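You operate a simulated robot arm through the tools that you are given. There is no shell and no other tool. Be economical: measure what you need, move in short steps, check, and stop when the job is done.

You run a simulated robot arm. Do the job below in one go: nothing can be reset, and whatever is moved stays where it is left.

JOB
Heat the cocoa and pump twice into the glass with the green base.
Fine: wait for the green lamp; then switch off and pull the tray out.

The check looks at the end state, three seconds after you hand in, the way a careful person would. Anything else that was tipped, shoved, dropped, spilled or broken makes it a failure.

ROBOT AND FRAMES
A 7-joint arm with a two-finger parallel gripper, fixed in place. Base frame: the origin is at the foot of the arm, x ahead of it, y to its left, z up; the work surface is at about z = 0. Lengths are in cm, angles in rad, forces in N, time in s.
With the tool pointing down near the work surface it reaches from about 24 to 62 cm from the base axis. Its first joint turns from -1.152 to 1.152 rad. Payload 2.6 kg.
Tool frame: the origin (TCP) lies between the finger pads and is the grasp point; the fingertips stand 3 cm ahead of it; z points along the fingers, y is the line along which they close. Largest opening 9.4 cm; finger width 2.8, thickness 1; the body of the gripper, 5 by 9.6 cm, starts 5.5 cm behind the TCP.
Orientation is told as [roll, pitch, yaw] about the base's x, y, z axes, in that order, counted from this pose: with the fingers straight down and closing along the base's y, the tool's x points along the base's -x, its y along +y and its z along -z.

CONTROLS
- The arm moves only by the tool play_rows. Its argument "plan" is a list of rows, each a list of 3 entries, a list of its own where there are three numbers: the shift along the base's x, y, z in cm, then the turn, a rotation vector about the base's x, y, z in rad, then the finger opening in cm, from 0 to 9.4. In form: [[[dx, dy, dz], [wx, wy, wz], gripper], ...]. A call has 1 to 8 rows; each row is the pose to reach, as a shift and turn from the pose commanded when the call began. Each row takes 0.2 s and may step no farther than 5 cm and 0.15 rad from the row before; otherwise, or with a gripper value out of range, the whole call is refused. A pose out of reach is approached as far as the arm can. The call stops where the force on the tool passes 40 N (or 10 N more than at its start, if that is more) or the arm is blocked; 0.2 s more then pass. The fingers move at their own pace (about 7.2 cm/s each) and stop on an object; they squeeze with about 30 N. The grip force told is the motor's: it shows also when the fingers shut on nothing. Time passes only in rows, and 0.2 s behind the last, so rows that repeat a pose let the fingers close. It gives the time, the measured TCP pose, the force on the tool (base axes), the opening and the grip force at its end, in the units of the frame above (readings bear some noise).
- Cameras (640 x 400 px; columns grow to the right, rows downward): "scene" is fixed at [3.39, 42.74, 58.11]; the picture's right is [-0.80, -0.60, 0.00], its down [-0.26, 0.34, -0.90] and it looks along [0.54, -0.72, -0.43] (base axes); focal length 263 px, centre (320, 200). "wrist" rides on the gripper at [-3.7, 0, -5.8] in the tool frame; the picture's right is [0.00, -1.00, 0.00], its down [0.97, 0.00, -0.24] and it looks along [0.24, 0.00, 0.97] (tool axes); focal length 218 px, centre (320, 200). There is no depth. A picture from a camera that has moved, and an enlarged one, comes with that camera's place and axes in the base frame and with its lens.
- get_image(camera): a new picture of that camera. It takes no simulated time.
- close_up(camera, box): a new picture of the part [left, top, right, bottom] of that camera's present view, enlarged. It takes no simulated time.
- hand_in(): hands the job in; it is judged then, once.

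Go step by step. Nothing tells you positions but the pictures and the camera data: compare them with the known pose of the tool, close in by small moves and look again before you grip or let go. The budget is 120 turns and 76 pictures, counting those below and the enlarged ones. Unless the task says otherwise, let go and move clear before handing in, and close with one line.

The tools are called after ">>>" as name(argument=value, ...) on one line, values as JSON. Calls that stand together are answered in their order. play_rows: Moves the arm, as the interface text tells. Its arguments: {"type":"object","properties":{"plan":{"type":"array"}},"required":["plan"]} The other tools are called the same way: get_image (camera) takes a picture; close_up (camera, box) takes an enlarged picture of a part of a camera's view; hand_in () hands the job in.

At the start:

```text
t: 0.0
tool_pos: [28.59, 7.66, 43.55]
ee_rot: [0.003, -0.001, 0.001]
force: [0.2, 0.4, -0.3]
grip_width: 9.4
grip_force: 0.1
```

scene: 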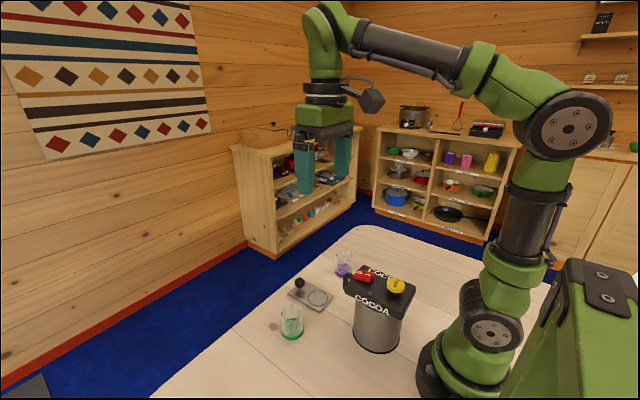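
wrist: 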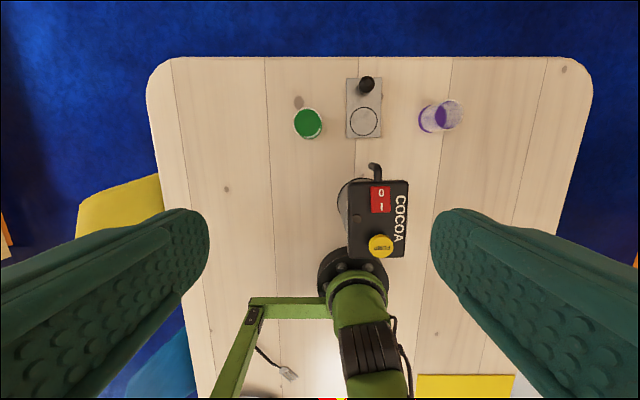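

I see a cocoa dispenser with a red 0/I rocker and a yellow pump knob, a sliding tray with a black knob, and a green-based and a purple-based glass. I'll look closer first.

>>> close_up(camera="scene", box=[260, 230, 440, 370])

>>> close_up(camera="wrist", box=[270, 60, 480, 280])

```text
2.86 times, centred on (350, 300) of scene
camera zoom: at [3.39, 42.74, 58.11], right [-0.8, -0.6, 0.0], down [-0.26, 0.34, -0.9], along [0.54, -0.72, -0.43], focal length 752 px, centre (234, -86)
```

zoom: 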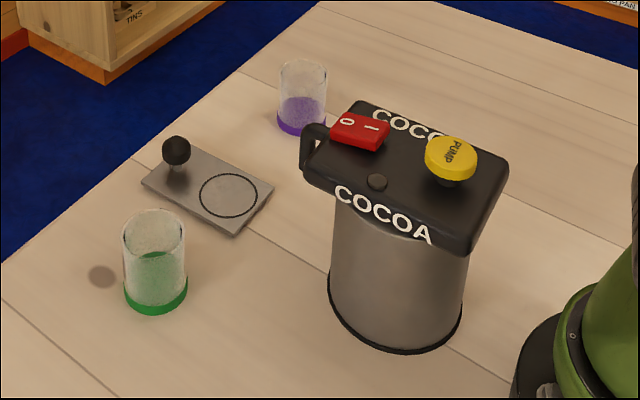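

```text
1.82 times, centred on (375, 170) of wrist
camera zoom: at [32.26, 7.69, 49.44], right [0.0, -1.0, 0.0], down [-0.97, 0.0, 0.24], along [-0.24, 0.0, -0.97], focal length 397 px, centre (220, 254)
```

zoom: 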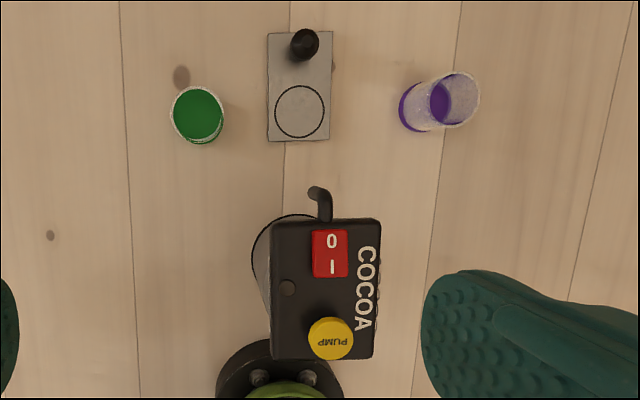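

I estimate the green glass at (36.5, 10.2), about 6 tall and 5.5 wide, and the tray ring at (37.3, -1.4). The tray knob is at (43.7, -1.2), the rocker at (23.9, -1.9, 15.5) and the pump at (16.3, -2.4, 16.4). I'll move above the green glass and check.

>>> play_rows(plan=[[[1.5, 0.5, -4], [0, 0, 0], 9.4], [[3, 1, -8], [0, 0, 0], 9.4], [[4.5, 1.5, -12], [0, 0, 0], 9.4], [[6, 2, -16], [0, 0, 0], 9.4], [[7.5, 2.4, -20], [0, 0, 0], 9.4], [[7.9, 2.5, -24], [0, 0, 0], 9.4], [[7.9, 2.5, -27], [0, 0, 0], 9.4], [[7.9, 2.5, -27], [0, 0, 0], 9.4]])

>>> get_image(camera="wrist")

>>> get_image(camera="scene")

```text
t: 1.8
tool_pos: [36.35, 10.23, 16.41]
ee_rot: [0.001, 0.0, -0.001]
force: [-0.3, 0.6, -0.3]
grip_width: 9.42
grip_force: 0.0
```

```text
71 pictures are left
camera wrist: at [40.2, 10.21, 22.33], right [0.0, -1.0, 0.0], down [-0.97, 0.0, 0.24], along [-0.24, 0.0, -0.97], focal length 218 px, centre (320, 200)
```

wrist: 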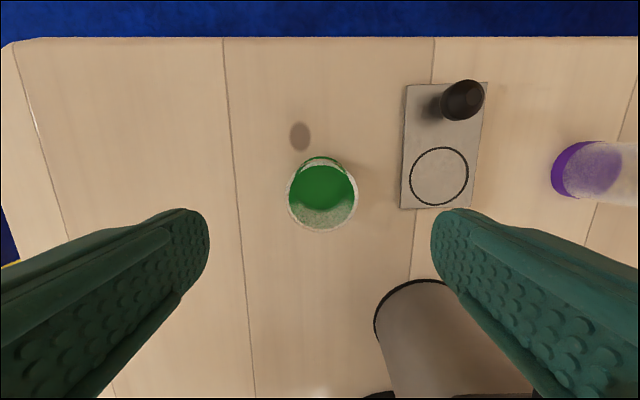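

```text
70 pictures are left
```

scene: 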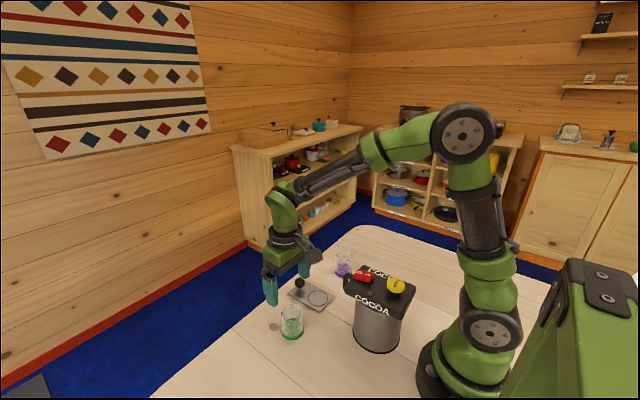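

The glass centre works out at (36.3, 10.0) and the ring at (37.35, -1.45). I'll descend around the glass and grip it.

>>> play_rows(plan=[[[0, -0.23, -3], [0, 0, 0], 9.4], [[0, -0.23, -6], [0, 0, 0], 9.4], [[0, -0.23, -9], [0, 0, 0], 9.4], [[0, -0.23, -11.5], [0, 0, 0], 9.4], [[0, -0.23, -12.8], [0, 0, 0], 9.4], [[0, -0.23, -12.8], [0, 0, 0], 9.4]])

>>> get_image(camera="wrist")

```text
t: 3.2
tool_pos: [36.42, 9.98, 3.71]
ee_rot: [0.001, 0.0, 0.0]
force: [-0.5, 0.5, -0.4]
grip_width: 9.4
grip_force: 0.1
```

```text
69 pictures are left
camera wrist: at [40.18, 9.96, 9.58], right [0.0, -1.0, 0.0], down [-0.97, 0.0, 0.24], along [-0.24, 0.0, -0.97], focal length 218 px, centre (320, 200)
```

wrist: 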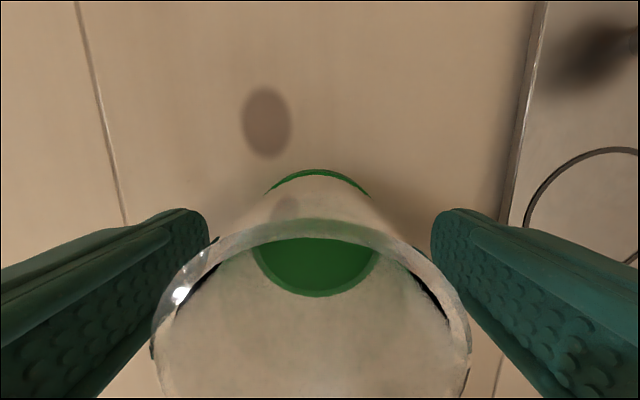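

Glass is centred between the fingers; gripping and lifting a little.

>>> play_rows(plan=[[[0, 0, 0], [0, 0, 0], 7], [[0, 0, 0], [0, 0, 0], 5], [[0, 0, 0], [0, 0, 0], 4.5], [[0, 0, 0], [0, 0, 0], 4.5], [[0, 0, 1], [0, 0, 0], 4.5], [[0, 0, 3], [0, 0, 0], 4.5], [[0, 0, 5], [0, 0, 0], 4.5], [[0, 0, 5], [0, 0, 0], 4.5]])

>>> get_image(camera="scene")

```text
t: 5.0
tool_pos: [36.48, 9.96, 8.88]
ee_rot: [0.003, -0.001, 0.001]
force: [0.3, -0.3, -1.3]
grip_width: 5.44
grip_force: 29.7
```

```text
68 pictures are left
```

scene: 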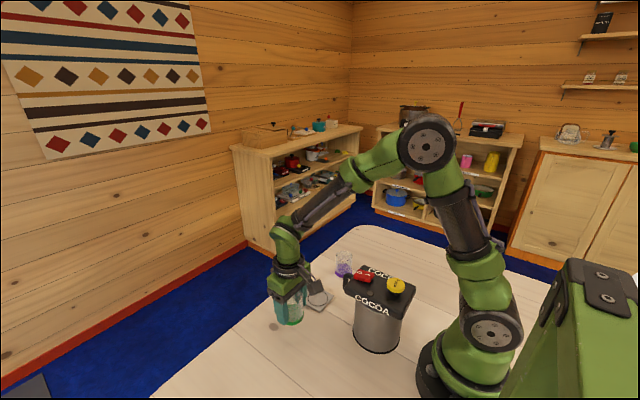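

The glass is held. I'll carry it over the tray ring.

>>> play_rows(plan=[[[0.3, -2, 0], [0, 0, 0], 4.5], [[0.6, -5, 0], [0, 0, 0], 4.5], [[1, -8, 0], [0, 0, 0], 4.5], [[1, -10.5, 0], [0, 0, 0], 4.5], [[1, -11.4, 0], [0, 0, 0], 4.5], [[1, -11.4, 0], [0, 0, 0], 4.5]])

>>> get_image(camera="wrist")

>>> close_up(camera="scene", box=[260, 230, 440, 370])

```text
t: 6.4
tool_pos: [37.43, -1.47, 8.79]
ee_rot: [0.001, 0.001, -0.001]
force: [-1.5, 0.1, 0.0]
grip_width: 5.42
grip_force: 30.1
```

```text
67 pictures are left
camera wrist: at [41.12, -1.47, 14.67], right [0.0, -1.0, 0.0], down [-0.97, 0.0, 0.24], along [-0.24, 0.0, -0.97], focal length 218 px, centre (320, 200)
```

wrist: 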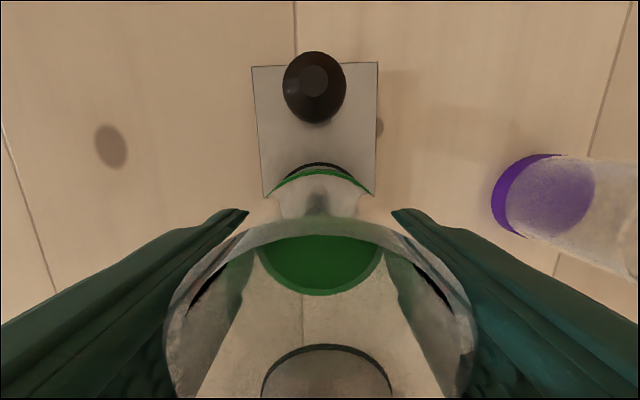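

```text
2.86 times, centred on (350, 300) of scene
camera zoom: at [3.39, 42.74, 58.11], right [-0.8, -0.6, 0.0], down [-0.26, 0.34, -0.9], along [0.54, -0.72, -0.43], focal length 752 px, centre (234, -86)
```

zoom: 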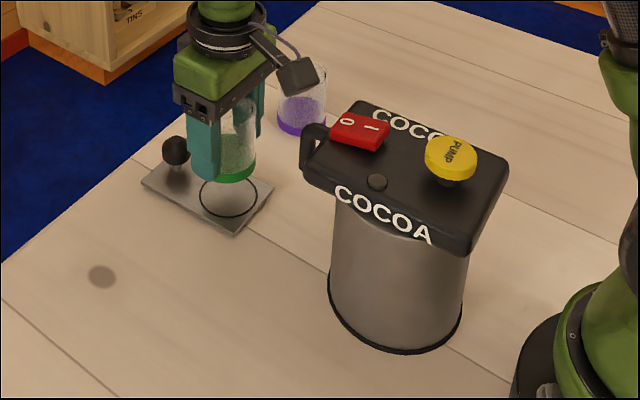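

The base lines up with the ring. I'll lower to just above the plate.

>>> play_rows(plan=[[[0, 0, -1.5], [0, 0, 0], 4.5], [[0, 0, -3], [0, 0, 0], 4.5], [[0, 0, -3.6], [0, 0, 0], 4.5], [[0, 0, -3.6], [0, 0, 0], 4.5]])

>>> get_image(camera="wrist")

>>> close_up(camera="scene", box=[290, 250, 380, 320])

```text
t: 7.4
tool_pos: [37.41, -1.32, 5.17]
ee_rot: [0.0, 0.001, 0.0]
force: [-0.6, 0.7, -2.3]
grip_width: 5.44
grip_force: 29.8
```

```text
65 pictures are left
camera wrist: at [41.12, -1.39, 11.05], right [0.0, -1.0, 0.0], down [-0.97, 0.0, 0.24], along [-0.24, 0.0, -0.97], focal length 218 px, centre (320, 200)
```

wrist: 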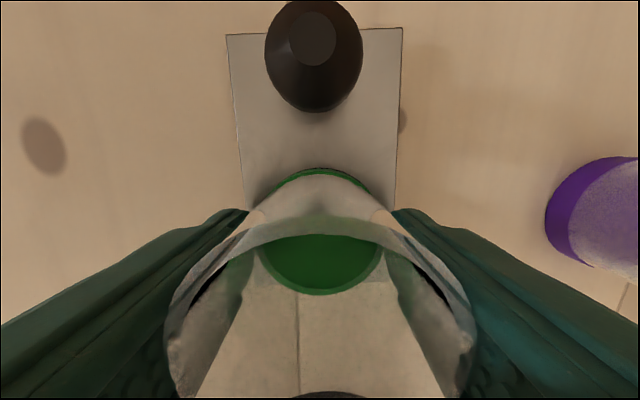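

```text
5.71 times, centred on (335, 285) of scene
camera zoom: at [3.39, 42.74, 58.11], right [-0.8, -0.6, 0.0], down [-0.26, 0.34, -0.9], along [0.54, -0.72, -0.43], focal length 1504 px, centre (234, -286)
```

zoom: 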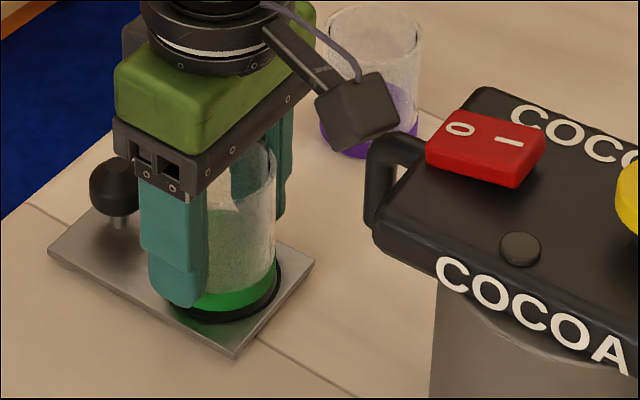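

The glass sits slightly to +x of the ring, so I'll nudge it back 0.2 and lower to contact.

>>> play_rows(plan=[[[-0.2, 0, -0.2], [0, 0, 0], 4.5], [[-0.2, 0, -0.35], [0, 0, 0], 4.5], [[-0.2, 0, -0.5], [0, 0, 0], 4.5]])

>>> close_up(camera="scene", box=[290, 250, 380, 320])

```text
t: 8.2
tool_pos: [37.25, -1.43, 4.67]
ee_rot: [0.002, -0.002, -0.001]
force: [-2.5, 0.3, 9.5]
grip_width: 5.41
grip_force: 29.7
```

```text
5.71 times, centred on (335, 285) of scene
camera zoom: at [3.38, 42.74, 58.11], right [-0.8, -0.6, 0.0], down [-0.26, 0.34, -0.9], along [0.54, -0.72, -0.43], focal length 1504 px, centre (234, -286)
```

zoom: 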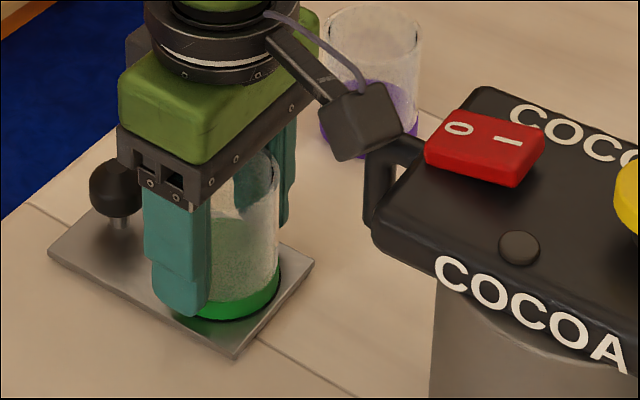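

It touches the plate and covers the ring. I'll relieve the pressure, let go and rise.

>>> play_rows(plan=[[[0, 0, 0.08], [0, 0, 0], 5.5], [[0, 0, 0.08], [0, 0, 0], 7], [[0, 0, 0.08], [0, 0, 0], 9.4], [[0, 0, 0.08], [0, 0, 0], 9.4], [[0, 0, 3], [0, 0, 0], 9.4], [[0, 0, 7], [0, 0, 0], 9.4], [[3, 0, 10], [0, 0, 0], 9.4], [[6.5, 0.1, 10], [0, 0, 0], 9.4]])

>>> get_image(camera="wrist")

>>> close_up(camera="scene", box=[290, 250, 380, 320])

```text
t: 10.0
tool_pos: [43.66, -1.18, 14.85]
ee_rot: [0.0, 0.0, 0.0]
force: [0.6, -0.1, 0.0]
grip_width: 9.41
grip_force: 0.2
```

```text
62 pictures are left
camera wrist: at [47.39, -1.35, 20.59], right [0.0, -1.0, 0.0], down [-0.97, 0.0, 0.24], along [-0.24, 0.0, -0.97], focal length 218 px, centre (320, 200)
```

wrist: 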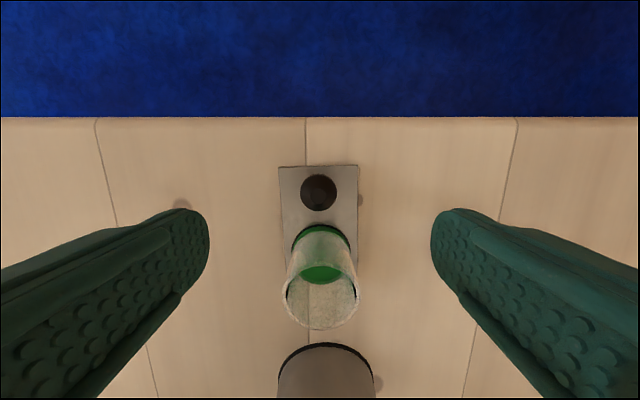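

```text
5.71 times, centred on (335, 285) of scene
camera zoom: at [3.38, 42.74, 58.11], right [-0.8, -0.6, 0.0], down [-0.26, 0.34, -0.9], along [0.54, -0.72, -0.43], focal length 1504 px, centre (234, -286)
```

zoom: 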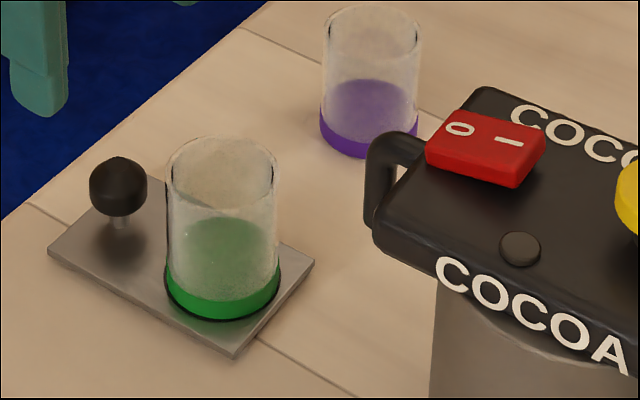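

The glass stands on the ring. Next I'll lower onto the tray knob (43.7, -1.2, about 2.9) and grip it.

>>> play_rows(plan=[[[0, 0, -4], [0, 0, 0], 9.4], [[0, 0, -8], [0, 0, 0], 9.4], [[0, 0, -10.5], [0, 0, 0], 7], [[0, 0, -10.5], [0, 0, 0], 5], [[0, 0, -10.5], [0, 0, 0], 3], [[0, 0, -10.5], [0, 0, 0], 2], [[0, 0, -10.5], [0, 0, 0], 2]])

>>> get_image(camera="wrist")

>>> close_up(camera="scene", box=[290, 250, 380, 320])

```text
t: 11.6
tool_pos: [43.67, -1.34, 4.27]
ee_rot: [0.001, 0.0, 0.0]
force: [0.9, 4.0, -0.3]
grip_width: 2.93
grip_force: 30.3
```

```text
60 pictures are left
camera wrist: at [47.41, -1.35, 10.09], right [0.0, -1.0, 0.0], down [-0.97, 0.0, 0.24], along [-0.24, 0.0, -0.97], focal length 218 px, centre (320, 200)
```

wrist: 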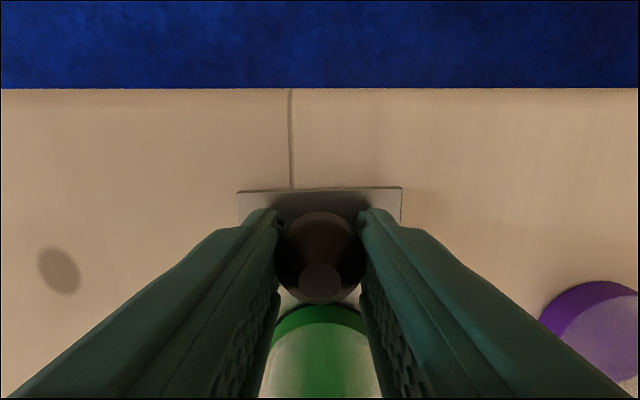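

```text
5.71 times, centred on (335, 285) of scene
camera zoom: at [3.39, 42.74, 58.11], right [-0.8, -0.6, 0.0], down [-0.26, 0.34, -0.9], along [0.54, -0.72, -0.43], focal length 1504 px, centre (234, -286)
```

zoom: 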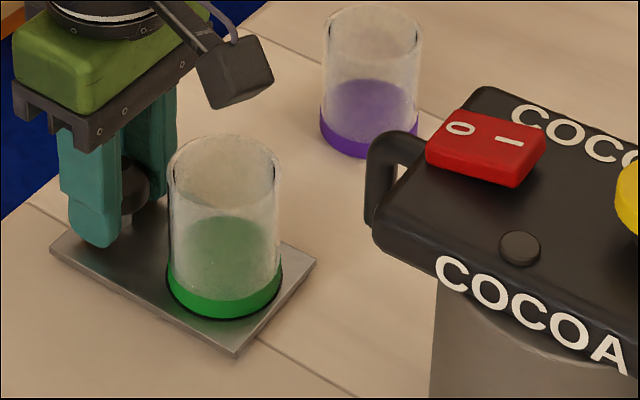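

Knob gripped. I'll slide the tray gently towards the dispenser.

>>> play_rows(plan=[[[-0.4, 0, 0], [0, 0, 0], 2], [[-1.1, 0, 0], [0, 0, 0], 2], [[-1.9, 0, 0], [0, 0, 0], 2], [[-2.7, 0, 0], [0, 0, 0], 2], [[-3.4, 0, 0], [0, 0, 0], 2], [[-3.9, 0, 0], [0, 0, 0], 2], [[-4.1, 0, 0], [0, 0, 0], 2]])

>>> close_up(camera="scene", box=[290, 250, 380, 320])

```text
t: 13.2
tool_pos: [39.69, -1.39, 4.34]
ee_rot: [0.001, -0.003, 0.004]
force: [1.3, -5.9, 7.7]
grip_width: 2.92
grip_force: 29.9
```

```text
5.71 times, centred on (335, 285) of scene
camera zoom: at [3.38, 42.74, 58.11], right [-0.8, -0.6, 0.0], down [-0.26, 0.34, -0.9], along [0.54, -0.72, -0.43], focal length 1504 px, centre (234, -286)
```

zoom: 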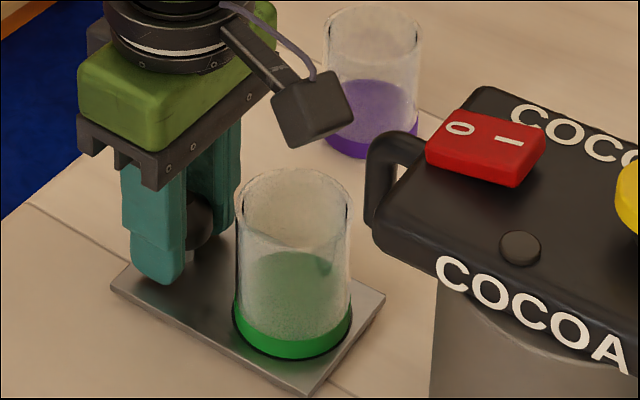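

The tray slides well and the glass stays put. Continuing.

>>> play_rows(plan=[[[-0.4, 0, 0], [0, 0, 0], 2], [[-1.1, 0, 0], [0, 0, 0], 2], [[-1.9, 0, 0], [0, 0, 0], 2], [[-2.7, 0, 0], [0, 0, 0], 2], [[-3.3, 0, 0], [0, 0, 0], 2], [[-3.7, 0, 0], [0, 0, 0], 2], [[-3.9, 0, 0], [0, 0, 0], 2]])

>>> close_up(camera="scene", box=[300, 250, 420, 350])

>>> get_image(camera="wrist")

```text
t: 14.8
tool_pos: [35.94, -1.21, 4.38]
ee_rot: [0.002, -0.004, -0.002]
force: [21.5, 1.5, 17.0]
grip_width: 2.91
grip_force: 30.2
```

```text
4.00 times, centred on (360, 300) of scene
camera zoom: at [3.39, 42.74, 58.11], right [-0.8, -0.6, 0.0], down [-0.26, 0.34, -0.9], along [0.54, -0.72, -0.43], focal length 1053 px, centre (160, -200)
```

zoom: 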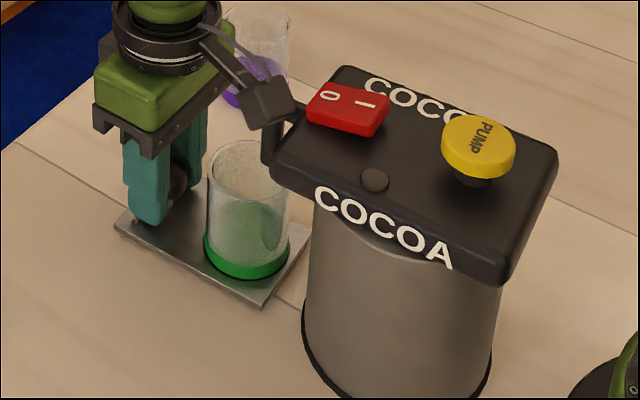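

```text
56 pictures are left
camera wrist: at [39.58, -1.28, 10.16], right [0.0, -1.0, 0.0], down [-0.97, 0.0, 0.24], along [-0.24, 0.0, -0.97], focal length 218 px, centre (320, 200)
```

wrist: 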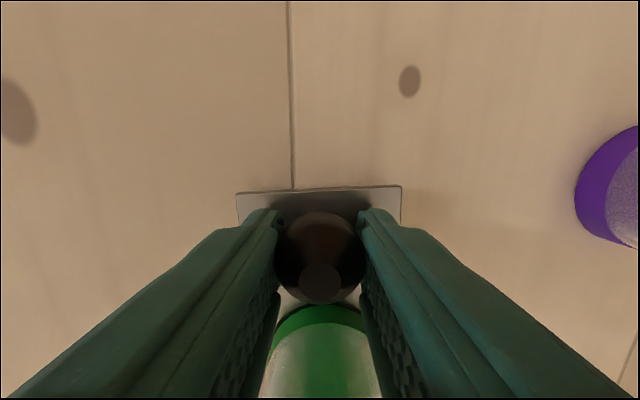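

The tray hit its stop (21 N) with the glass roughly below the spout. I'll release the knob and rise to view the alignment.

>>> play_rows(plan=[[[0.2, 0, 0], [0, 0, 0], 2], [[0.2, 0, 0], [0, 0, 0], 5], [[0.2, 0, 0], [0, 0, 0], 9], [[0.2, 0, 0], [0, 0, 0], 9], [[0.2, 0, 4], [0, 0, 0], 9], [[0.2, 0, 8], [0, 0, 0], 9], [[0, 0, 12], [0, 0, 0], 9], [[0, 0, 16], [0, 0, 0], 5]])

>>> get_image(camera="wrist")

>>> close_up(camera="scene", box=[300, 250, 420, 350])

```text
t: 16.6
tool_pos: [35.66, -1.42, 20.27]
ee_rot: [0.002, 0.0, 0.0]
force: [-0.2, 0.5, -0.1]
grip_width: 5.03
grip_force: 0.1
```

```text
55 pictures are left
camera wrist: at [39.48, -1.45, 26.1], right [0.0, -1.0, 0.0], down [-0.97, 0.0, 0.24], along [-0.24, 0.0, -0.97], focal length 218 px, centre (320, 200)
```

wrist: 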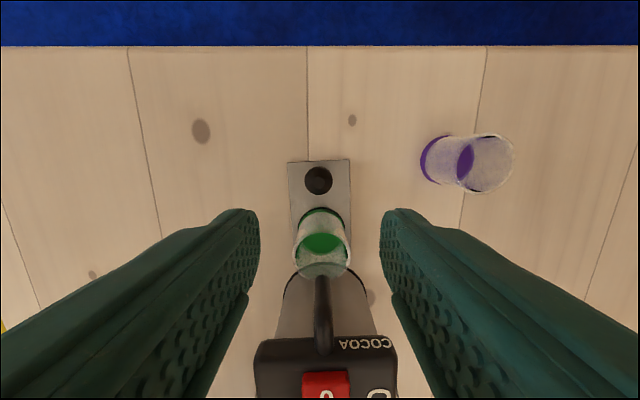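

```text
4.00 times, centred on (360, 300) of scene
camera zoom: at [3.39, 42.74, 58.11], right [-0.8, -0.6, 0.0], down [-0.26, 0.34, -0.9], along [0.54, -0.72, -0.43], focal length 1053 px, centre (160, -200)
```

zoom: 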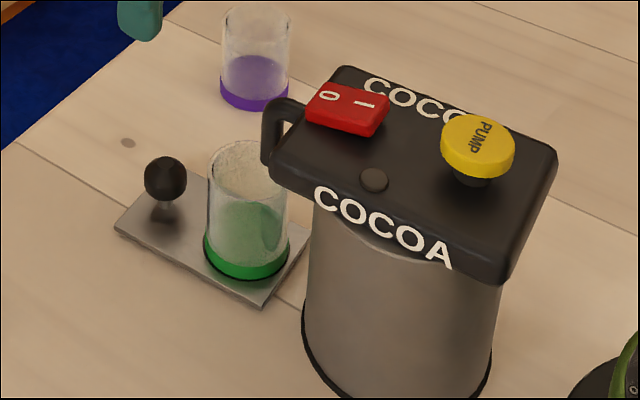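

I'll check the spout-to-glass alignment closely.

>>> close_up(camera="wrist", box=[250, 150, 410, 400])

>>> close_up(camera="scene", box=[345, 265, 393, 325])

```text
1.60 times, centred on (330, 275) of wrist
camera zoom: at [39.48, -1.45, 26.1], right [0.0, -1.0, 0.0], down [-0.97, 0.0, 0.24], along [-0.24, 0.0, -0.97], focal length 349 px, centre (304, 80)
```

zoom: 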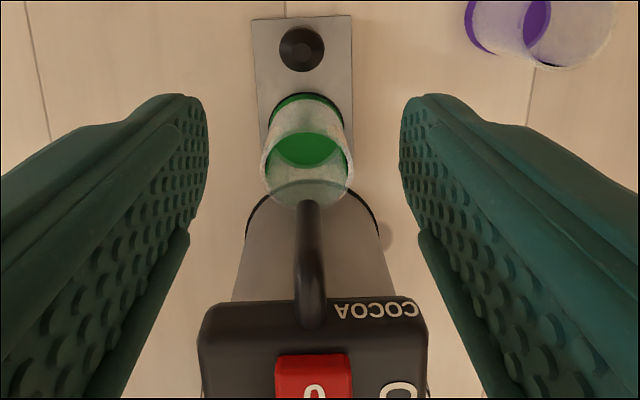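

```text
6.67 times, centred on (369, 295) of scene
camera zoom: at [3.39, 42.74, 58.11], right [-0.8, -0.6, 0.0], down [-0.26, 0.34, -0.9], along [0.54, -0.72, -0.43], focal length 1755 px, centre (-7, -433)
```

zoom: 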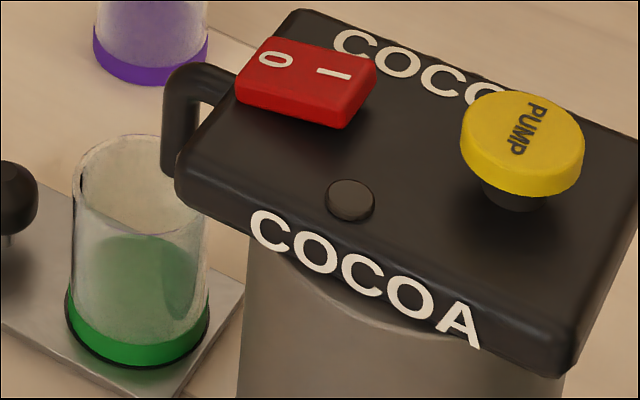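

The dispenser appears to have shifted in the picture since the start. I suspect the box on the gripper's -x side nudged it. I'll repeat the exact starting view to compare.

>>> close_up(camera="scene", box=[260, 230, 440, 370])

```text
2.86 times, centred on (350, 300) of scene
camera zoom: at [3.39, 42.74, 58.11], right [-0.8, -0.6, 0.0], down [-0.26, 0.34, -0.9], along [0.54, -0.72, -0.43], focal length 752 px, centre (234, -86)
```

zoom: 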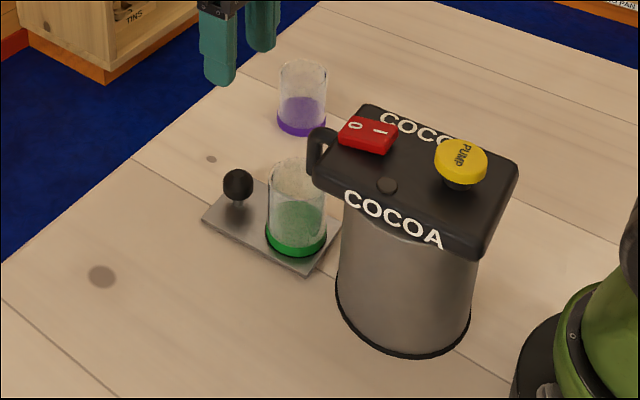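

Confirmed: the dispenser moved about 0.8 cm toward -x because the gripper's side box touched the spout. I'll put it back by gripping the spout gently and drawing it +x. First I'll move above the spout.

>>> play_rows(plan=[[[-2.5, -0.1, 1], [0, 0, 0], 5], [[-5, -0.2, 1], [0, 0, 0], 5], [[-7.6, -0.25, 0], [0, 0, 0], 5], [[-7.6, -0.25, 0], [0, 0, 0], 5]])

>>> get_image(camera="wrist")

>>> close_up(camera="scene", box=[300, 220, 420, 320])

```text
t: 17.6
tool_pos: [28.11, -1.68, 20.22]
ee_rot: [0.0, -0.001, -0.001]
force: [-1.0, -0.3, 0.4]
grip_width: 5.0
grip_force: 0.1
```

```text
50 pictures are left
camera wrist: at [31.84, -1.69, 26.06], right [0.0, -1.0, 0.0], down [-0.97, 0.0, 0.24], along [-0.24, 0.0, -0.97], focal length 218 px, centre (320, 200)
```

wrist: 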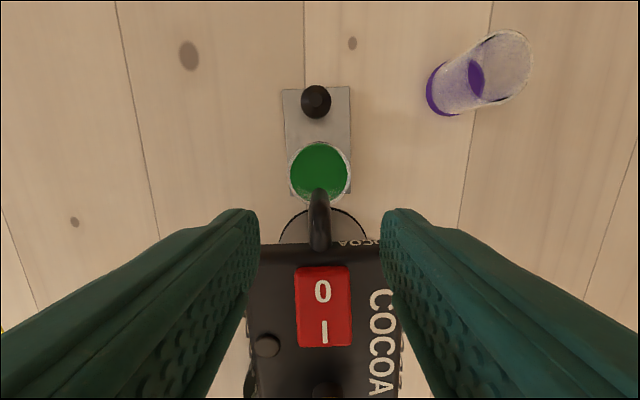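

```text
4.00 times, centred on (360, 270) of scene
camera zoom: at [3.39, 42.74, 58.11], right [-0.8, -0.6, 0.0], down [-0.26, 0.34, -0.9], along [0.54, -0.72, -0.43], focal length 1053 px, centre (160, -80)
```

zoom: 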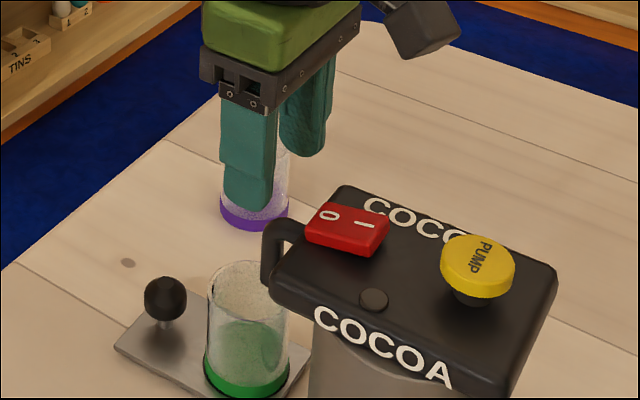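

The gap between tray and body confirms the cause. I'll descend to straddle the spout.

>>> play_rows(plan=[[[0.25, 0, -2], [0, 0, 0], 5], [[0.25, 0, -4], [0, 0, 0], 5], [[0.25, 0, -5.5], [0, 0, 0], 5], [[0.25, 0, -6.4], [0, 0, 0], 5], [[0.25, 0, -6.4], [0, 0, 0], 5]])

>>> get_image(camera="wrist")

>>> close_up(camera="scene", box=[300, 220, 420, 320])

```text
t: 18.8
tool_pos: [28.44, -1.58, 13.82]
ee_rot: [0.003, 0.001, -0.001]
force: [-0.3, 0.1, 0.1]
grip_width: 4.97
grip_force: 0.1
```

```text
48 pictures are left
camera wrist: at [32.11, -1.56, 19.6], right [0.0, -1.0, 0.0], down [-0.97, 0.0, 0.24], along [-0.24, 0.0, -0.97], focal length 218 px, centre (320, 200)
```

wrist: 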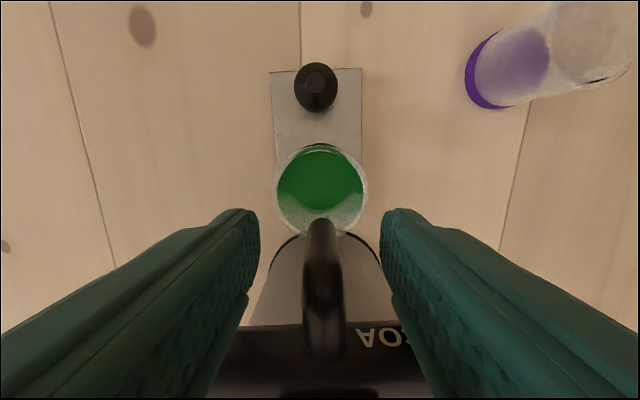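

```text
4.00 times, centred on (360, 270) of scene
camera zoom: at [3.39, 42.74, 58.11], right [-0.8, -0.6, 0.0], down [-0.26, 0.34, -0.9], along [0.54, -0.72, -0.43], focal length 1053 px, centre (160, -80)
```

zoom: 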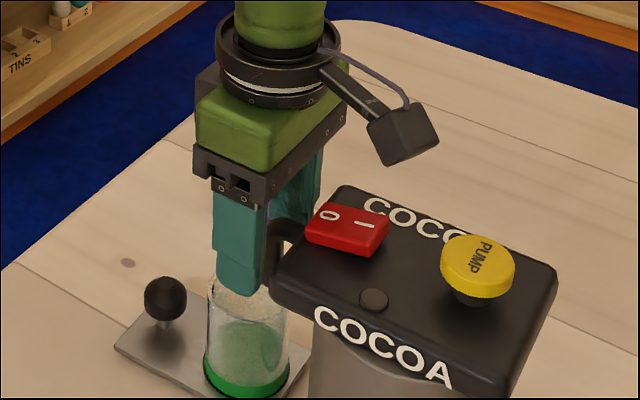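

The spout is centred between the fingers. I'll close on it and draw 0.4 first.

>>> play_rows(plan=[[[0, 0, 0], [0, 0, 0], 3], [[0, 0, 0], [0, 0, 0], 1.5], [[0, 0, 0], [0, 0, 0], 0.8], [[0, 0, 0], [0, 0, 0], 0.8], [[0.15, 0, 0], [0, 0, 0], 0.8], [[0.3, 0, 0], [0, 0, 0], 0.8], [[0.45, 0, 0], [0, 0, 0], 0.8], [[0.6, 0, 0], [0, 0, 0], 0.8]])

>>> close_up(camera="scene", box=[260, 230, 440, 370])

```text
t: 20.6
tool_pos: [29.0, -1.53, 13.71]
ee_rot: [0.002, -0.003, 0.002]
force: [-4.9, 0.4, 0.1]
grip_width: 1.85
grip_force: 30.0
```

```text
2.86 times, centred on (350, 300) of scene
camera zoom: at [3.39, 42.74, 58.11], right [-0.8, -0.6, 0.0], down [-0.26, 0.34, -0.9], along [0.54, -0.72, -0.43], focal length 752 px, centre (234, -86)
```

zoom: 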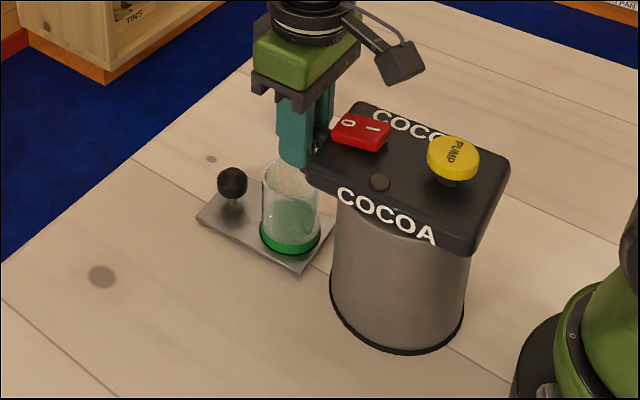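

It moves easily, and the tray moves along with it, so they seem coupled. About 0.2 cm more restores the dispenser; then I'll release and rise.

>>> play_rows(plan=[[[0.1, 0, 0], [0, 0, 0], 0.8], [[0.2, 0, 0], [0, 0, 0], 0.8], [[0.2, 0, 0], [0, 0, 0], 0.8], [[0.2, 0, 0], [0, 0, 0], 3], [[0.2, 0, 0], [0, 0, 0], 5], [[0.2, 0, 3], [0, 0, 0], 5], [[0.2, 0, 7], [0, 0, 0], 5], [[0.2, 0, 7], [0, 0, 0], 5]])

>>> close_up(camera="scene", box=[260, 230, 440, 370])

>>> close_up(camera="wrist", box=[240, 70, 400, 270])

```text
t: 22.4
tool_pos: [29.23, -1.47, 20.92]
ee_rot: [0.001, 0.0, 0.0]
force: [0.8, 0.1, -0.1]
grip_width: 5.01
grip_force: 0.1
```

```text
2.86 times, centred on (350, 300) of scene
camera zoom: at [3.39, 42.74, 58.11], right [-0.8, -0.6, 0.0], down [-0.26, 0.34, -0.9], along [0.54, -0.72, -0.43], focal length 752 px, centre (234, -86)
```

zoom: 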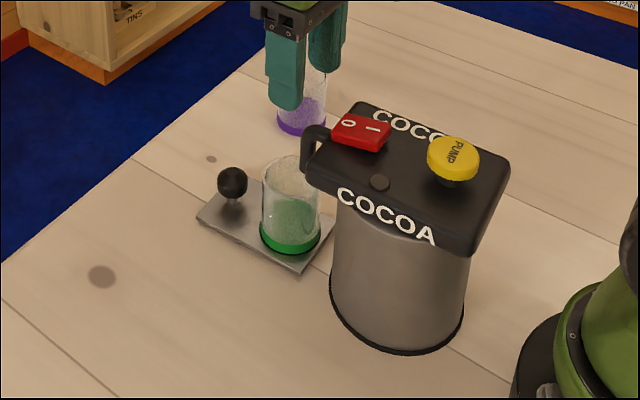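

```text
2.00 times, centred on (320, 170) of wrist
camera zoom: at [32.93, -1.61, 26.71], right [0.0, -1.0, 0.0], down [-0.97, 0.0, 0.24], along [-0.24, 0.0, -0.97], focal length 436 px, centre (320, 260)
```

zoom: 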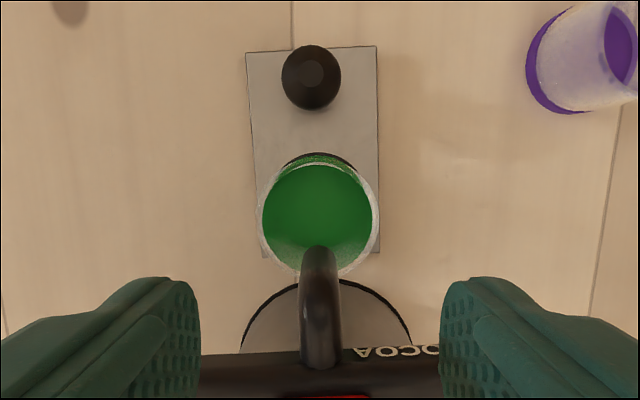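

The dispenser is back within about 0.1 cm. The tray still needs about 1.8 cm to sit against the body with the ring under the spout. I'll approach the knob with the tool leaning back so the side box stays clear.

>>> play_rows(plan=[[[2, 0.1, 1], [0, 0.1, 0], 6], [[5, 0.15, 1], [0, 0.22, 0], 6], [[8.2, 0.2, 0], [0, 0.34, 0], 6], [[8.2, 0.2, -4], [0, 0.45, 0], 6], [[8.2, 0.2, -7], [0, 0.45, 0], 6], [[8.2, 0.2, -9], [0, 0.45, 0], 6], [[8.2, 0.2, -9], [0, 0.45, 0], 6]])

>>> get_image(camera="wrist")

>>> close_up(camera="scene", box=[260, 210, 420, 320])

```text
t: 24.0
tool_pos: [37.52, -1.38, 11.74]
ee_rot: [0.003, 0.45, -0.001]
force: [0.1, 0.7, -0.9]
grip_width: 5.97
grip_force: 0.1
```

```text
43 pictures are left
camera wrist: at [43.27, -1.43, 15.46], right [0.0, -1.0, 0.0], down [-0.77, 0.0, 0.64], along [-0.64, 0.0, -0.77], focal length 218 px, centre (320, 200)
```

wrist: 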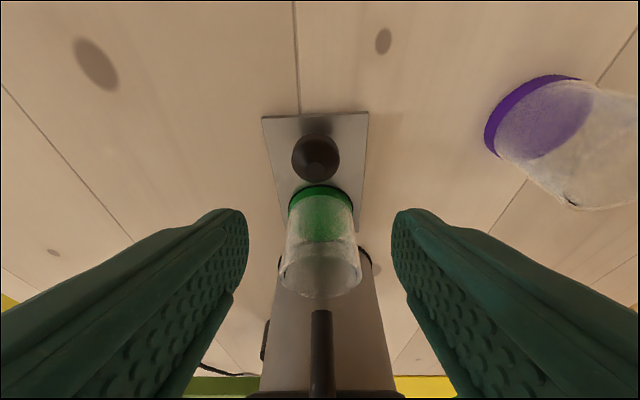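

```text
3.64 times, centred on (340, 265) of scene
camera zoom: at [3.39, 42.74, 58.11], right [-0.8, -0.6, 0.0], down [-0.26, 0.34, -0.9], along [0.54, -0.72, -0.43], focal length 957 px, centre (247, -36)
```

zoom: 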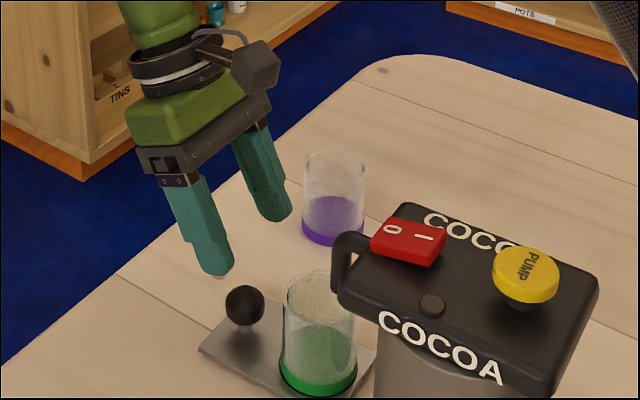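

The knob is at about (36.4, -1.1), and the box is now well clear. I'll descend and grip the knob.

>>> play_rows(plan=[[[-0.2, 0.15, -3], [0, 0, 0], 6], [[-0.2, 0.15, -6], [0, 0, 0], 6], [[-0.2, 0.15, -7.1], [0, 0, 0], 6], [[-0.2, 0.15, -7.1], [0, 0, 0], 4], [[-0.2, 0.15, -7.1], [0, 0, 0], 2], [[-0.2, 0.15, -7.1], [0, 0, 0], 2], [[-0.2, 0.15, -7.1], [0, 0, 0], 2]])

>>> close_up(camera="scene", box=[260, 230, 440, 370])

>>> get_image(camera="wrist")

```text
t: 25.6
tool_pos: [37.19, -1.09, 4.72]
ee_rot: [0.001, 0.45, 0.001]
force: [0.5, 1.2, 0.2]
grip_width: 2.9
grip_force: 30.2
```

```text
2.86 times, centred on (350, 300) of scene
camera zoom: at [3.39, 42.74, 58.11], right [-0.8, -0.6, 0.0], down [-0.26, 0.34, -0.9], along [0.54, -0.72, -0.43], focal length 752 px, centre (234, -86)
```

zoom: 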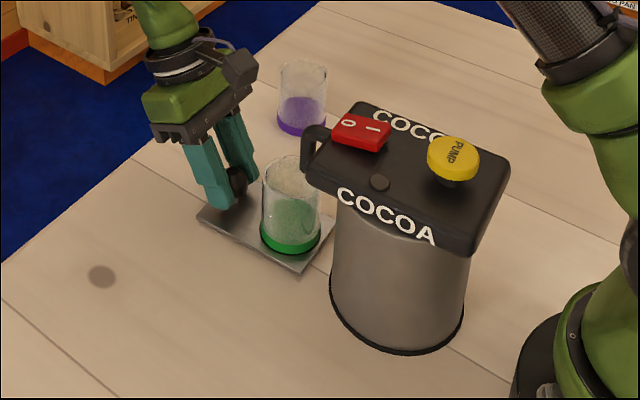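

```text
40 pictures are left
camera wrist: at [43.1, -1.17, 8.4], right [0.0, -1.0, 0.0], down [-0.77, 0.0, 0.64], along [-0.64, 0.0, -0.77], focal length 218 px, centre (320, 200)
```

wrist: 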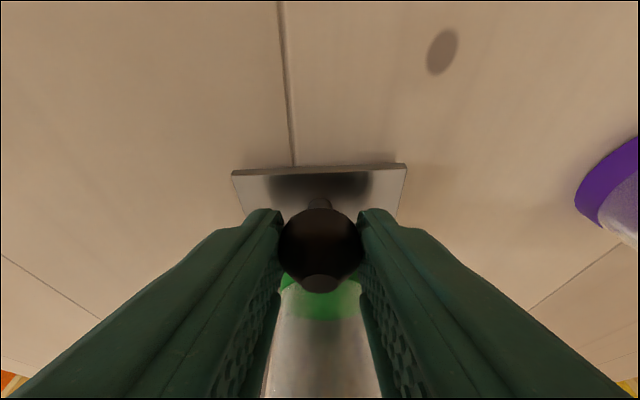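

Gripped. I'll push 0.6 cm gently and see whether the dispenser stays.

>>> play_rows(plan=[[[-0.15, 0, 0.03], [0, 0, 0], 2], [[-0.3, 0, 0.03], [0, 0, 0], 2], [[-0.45, 0, 0.03], [0, 0, 0], 2], [[-0.6, 0, 0.03], [0, 0, 0], 2]])

>>> close_up(camera="scene", box=[260, 230, 440, 370])

```text
t: 26.6
tool_pos: [36.67, -1.12, 4.73]
ee_rot: [0.002, 0.45, -0.001]
force: [0.3, -0.6, 0.7]
grip_width: 2.9
grip_force: 30.0
```

```text
2.86 times, centred on (350, 300) of scene
camera zoom: at [3.39, 42.74, 58.11], right [-0.8, -0.6, 0.0], down [-0.26, 0.34, -0.9], along [0.54, -0.72, -0.43], focal length 752 px, centre (234, -86)
```

zoom: 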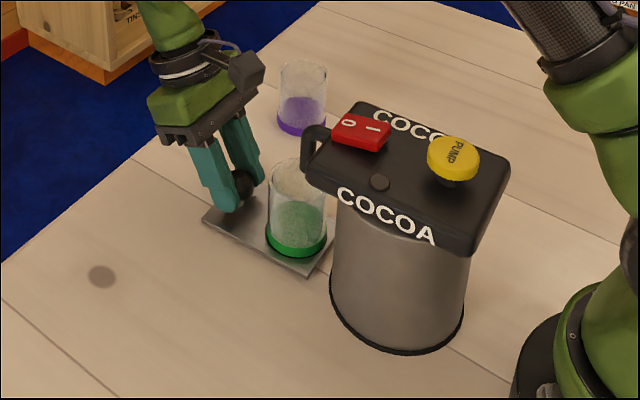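

The tray moves freely with no force and the dispenser stays. I'll continue slowly.

>>> play_rows(plan=[[[-0.15, 0, 0], [0, 0, 0], 2], [[-0.3, 0, 0], [0, 0, 0], 2], [[-0.45, 0, 0], [0, 0, 0], 2], [[-0.6, 0, 0], [0, 0, 0], 2], [[-0.75, 0, 0], [0, 0, 0], 2], [[-0.85, 0, 0], [0, 0, 0], 2]])

>>> close_up(camera="scene", box=[260, 230, 440, 370])

```text
t: 28.0
tool_pos: [35.85, -1.32, 4.81]
ee_rot: [0.001, 0.448, 0.001]
force: [3.3, -1.2, 0.0]
grip_width: 2.93
grip_force: 30.0
```

```text
2.86 times, centred on (350, 300) of scene
camera zoom: at [3.39, 42.74, 58.11], right [-0.8, -0.6, 0.0], down [-0.26, 0.34, -0.9], along [0.54, -0.72, -0.43], focal length 752 px, centre (234, -86)
```

zoom: 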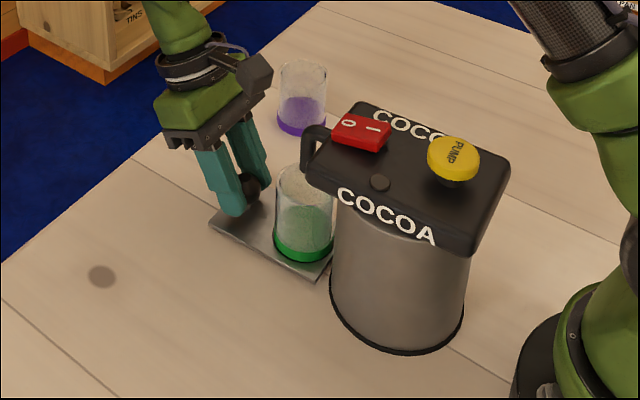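

The glass is now at about x = 28.7, under the spout. I'll release, back off and verify.

>>> play_rows(plan=[[[-0.1, 0, 0], [0, 0, 0], 2], [[-0.1, 0, 0], [0, 0, 0], 4], [[-0.1, 0, 0], [0, 0, 0], 6], [[0.2, 0, 0.5], [0, 0, 0], 6], [[2, 0, 4], [0, 0, 0], 6], [[3, 0, 8], [0, -0.12, 0], 6], [[3, 0, 12], [0, -0.25, 0], 6], [[0, 0, 16], [0, -0.38, 0], 6]])

>>> play_rows(plan=[[[-3, 0, 1], [0, -0.07, 0], 4], [[-6, -0.2, 1], [0, -0.07, 0], 4], [[-6, -0.2, 1], [0, -0.07, 0], 4]])

>>> close_up(camera="wrist", box=[240, 70, 400, 270])

>>> close_up(camera="scene", box=[260, 230, 440, 370])

```text
t: 29.8
tool_pos: [35.76, -1.17, 20.81]
ee_rot: [0.001, 0.068, 0.0]
force: [-0.3, -0.6, 0.3]
grip_width: 6.0
grip_force: 0.1
```

```text
t: 30.6
tool_pos: [29.74, -1.25, 21.7]
ee_rot: [0.003, -0.002, 0.0]
force: [-0.8, 0.1, -1.2]
grip_width: 4.0
grip_force: 0.0
```

```text
2.00 times, centred on (320, 170) of wrist
camera zoom: at [33.4, -1.38, 27.5], right [0.0, -1.0, 0.0], down [-0.97, 0.0, 0.24], along [-0.24, 0.0, -0.97], focal length 436 px, centre (320, 260)
```

zoom: 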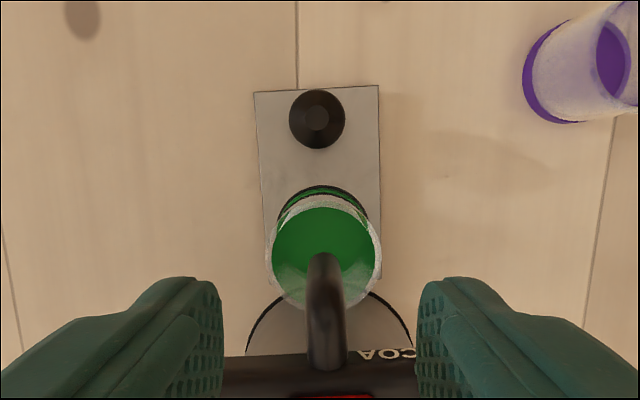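

```text
2.86 times, centred on (350, 300) of scene
camera zoom: at [3.39, 42.74, 58.11], right [-0.8, -0.6, 0.0], down [-0.26, 0.34, -0.9], along [0.54, -0.72, -0.43], focal length 752 px, centre (234, -86)
```

zoom: 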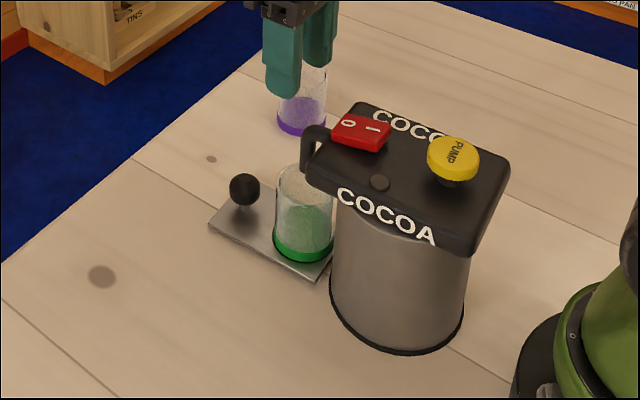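

Spout tip (28.4) and glass (28.6) are aligned. Next I'll go above the "I" side of the rocker with the fingers closed.

>>> play_rows(plan=[[[-2.4, -0.2, 0], [0, 0, 0], 0], [[-4.9, -0.4, 0], [0, 0, 0], 0], [[-7.3, -0.6, 0], [0, 0, 0], 0], [[-7.3, -0.6, 0], [0, 0, 0], 0]])

>>> get_image(camera="wrist")

>>> close_up(camera="scene", box=[320, 210, 440, 310])

```text
t: 31.6
tool_pos: [22.44, -2.03, 21.76]
ee_rot: [0.002, 0.0, 0.001]
force: [-0.3, -0.5, -0.2]
grip_width: 0.01
grip_force: 29.8
```

```text
35 pictures are left
camera wrist: at [26.09, -2.06, 27.56], right [0.0, -1.0, 0.0], down [-0.97, 0.0, 0.24], along [-0.24, 0.0, -0.97], focal length 218 px, centre (320, 200)
```

wrist: 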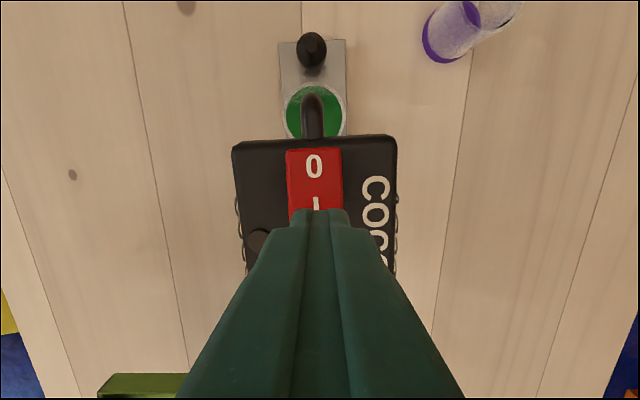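

```text
4.00 times, centred on (380, 260) of scene
camera zoom: at [3.39, 42.74, 58.11], right [-0.8, -0.6, 0.0], down [-0.26, 0.34, -0.9], along [0.54, -0.72, -0.43], focal length 1053 px, centre (80, -40)
```

zoom: 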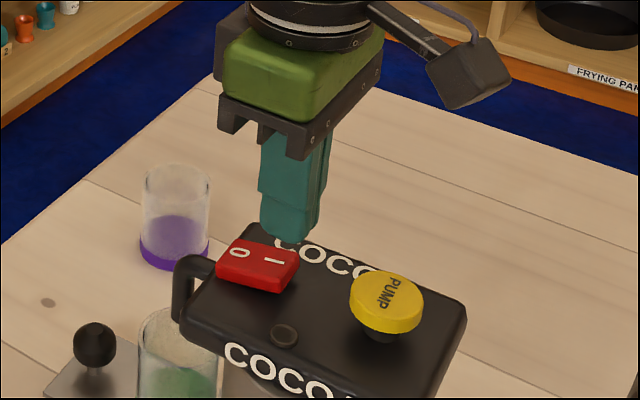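

Positioned over "I". I'll descend in small steps until it clicks.

>>> play_rows(plan=[[[0, 0.2, -1], [0, 0, 0], 0], [[0, 0.2, -2], [0, 0, 0], 0], [[0, 0.2, -2.3], [0, 0, 0], 0], [[0, 0.2, -2.6], [0, 0, 0], 0], [[0, 0.2, -2.8], [0, 0, 0], 0], [[0, 0.2, -3.0], [0, 0, 0], 0]])

>>> close_up(camera="scene", box=[320, 210, 440, 310])

```text
t: 32.8
tool_pos: [22.74, -1.74, 19.33]
ee_rot: [-0.001, -0.015, 0.0]
force: [-0.5, 0.1, 3.3]
grip_width: 0.01
grip_force: 30.2
stopped in row 6: the force on the tool passed its limit (the readings are from after the stop); the commanded pose is now the measured one
```

```text
4.00 times, centred on (380, 260) of scene
camera zoom: at [3.39, 42.74, 58.11], right [-0.8, -0.6, 0.0], down [-0.26, 0.34, -0.9], along [0.54, -0.72, -0.43], focal length 1053 px, centre (80, -40)
```

zoom: 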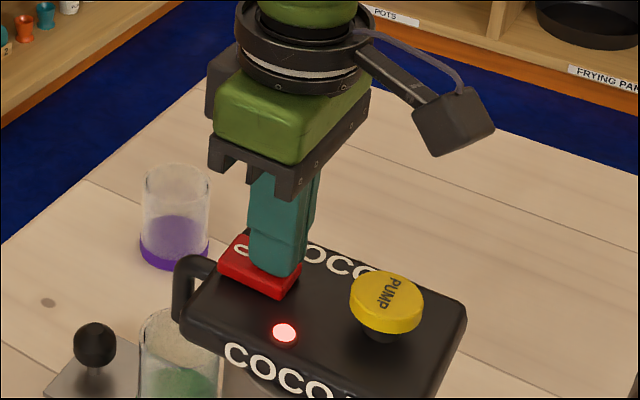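

The lamp lit up red, so the heater is on. I'll lift off and wait while moving near the pump.

>>> play_rows(plan=[[[0, 0, 1.5], [0, 0.015, 0], 0], [[0, 0, 3], [0, 0.015, 0], 0], [[-2, -0.2, 4], [0, 0.015, 0], 0], [[-4.2, -0.4, 4], [0, 0.015, 0], 0], [[-6.4, -0.6, 4], [0, 0.015, 0], 0], [[-6.4, -0.6, 4], [0, 0.015, 0], 0], [[-6.4, -0.6, 4], [0, 0.015, 0], 0]])

>>> close_up(camera="scene", box=[320, 210, 440, 310])

>>> get_image(camera="wrist")

```text
t: 34.4
tool_pos: [16.26, -2.33, 23.33]
ee_rot: [0.0, 0.001, 0.0]
force: [0.1, -0.3, 0.4]
grip_width: 0.0
grip_force: 30.0
```

```text
4.00 times, centred on (380, 260) of scene
camera zoom: at [3.39, 42.74, 58.11], right [-0.8, -0.6, 0.0], down [-0.26, 0.34, -0.9], along [0.54, -0.72, -0.43], focal length 1053 px, centre (80, -40)
```

zoom: 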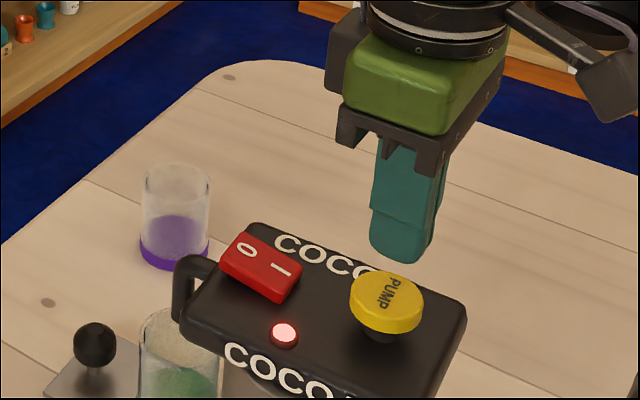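

```text
31 pictures are left
camera wrist: at [20.0, -2.43, 29.1], right [0.0, -1.0, 0.0], down [-0.97, 0.0, 0.24], along [-0.24, 0.0, -0.97], focal length 218 px, centre (320, 200)
```

wrist: 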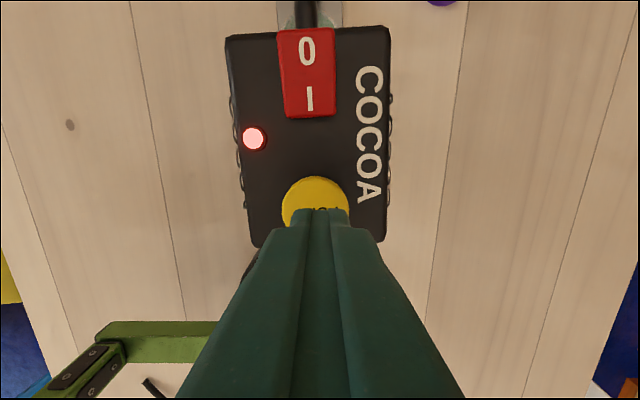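

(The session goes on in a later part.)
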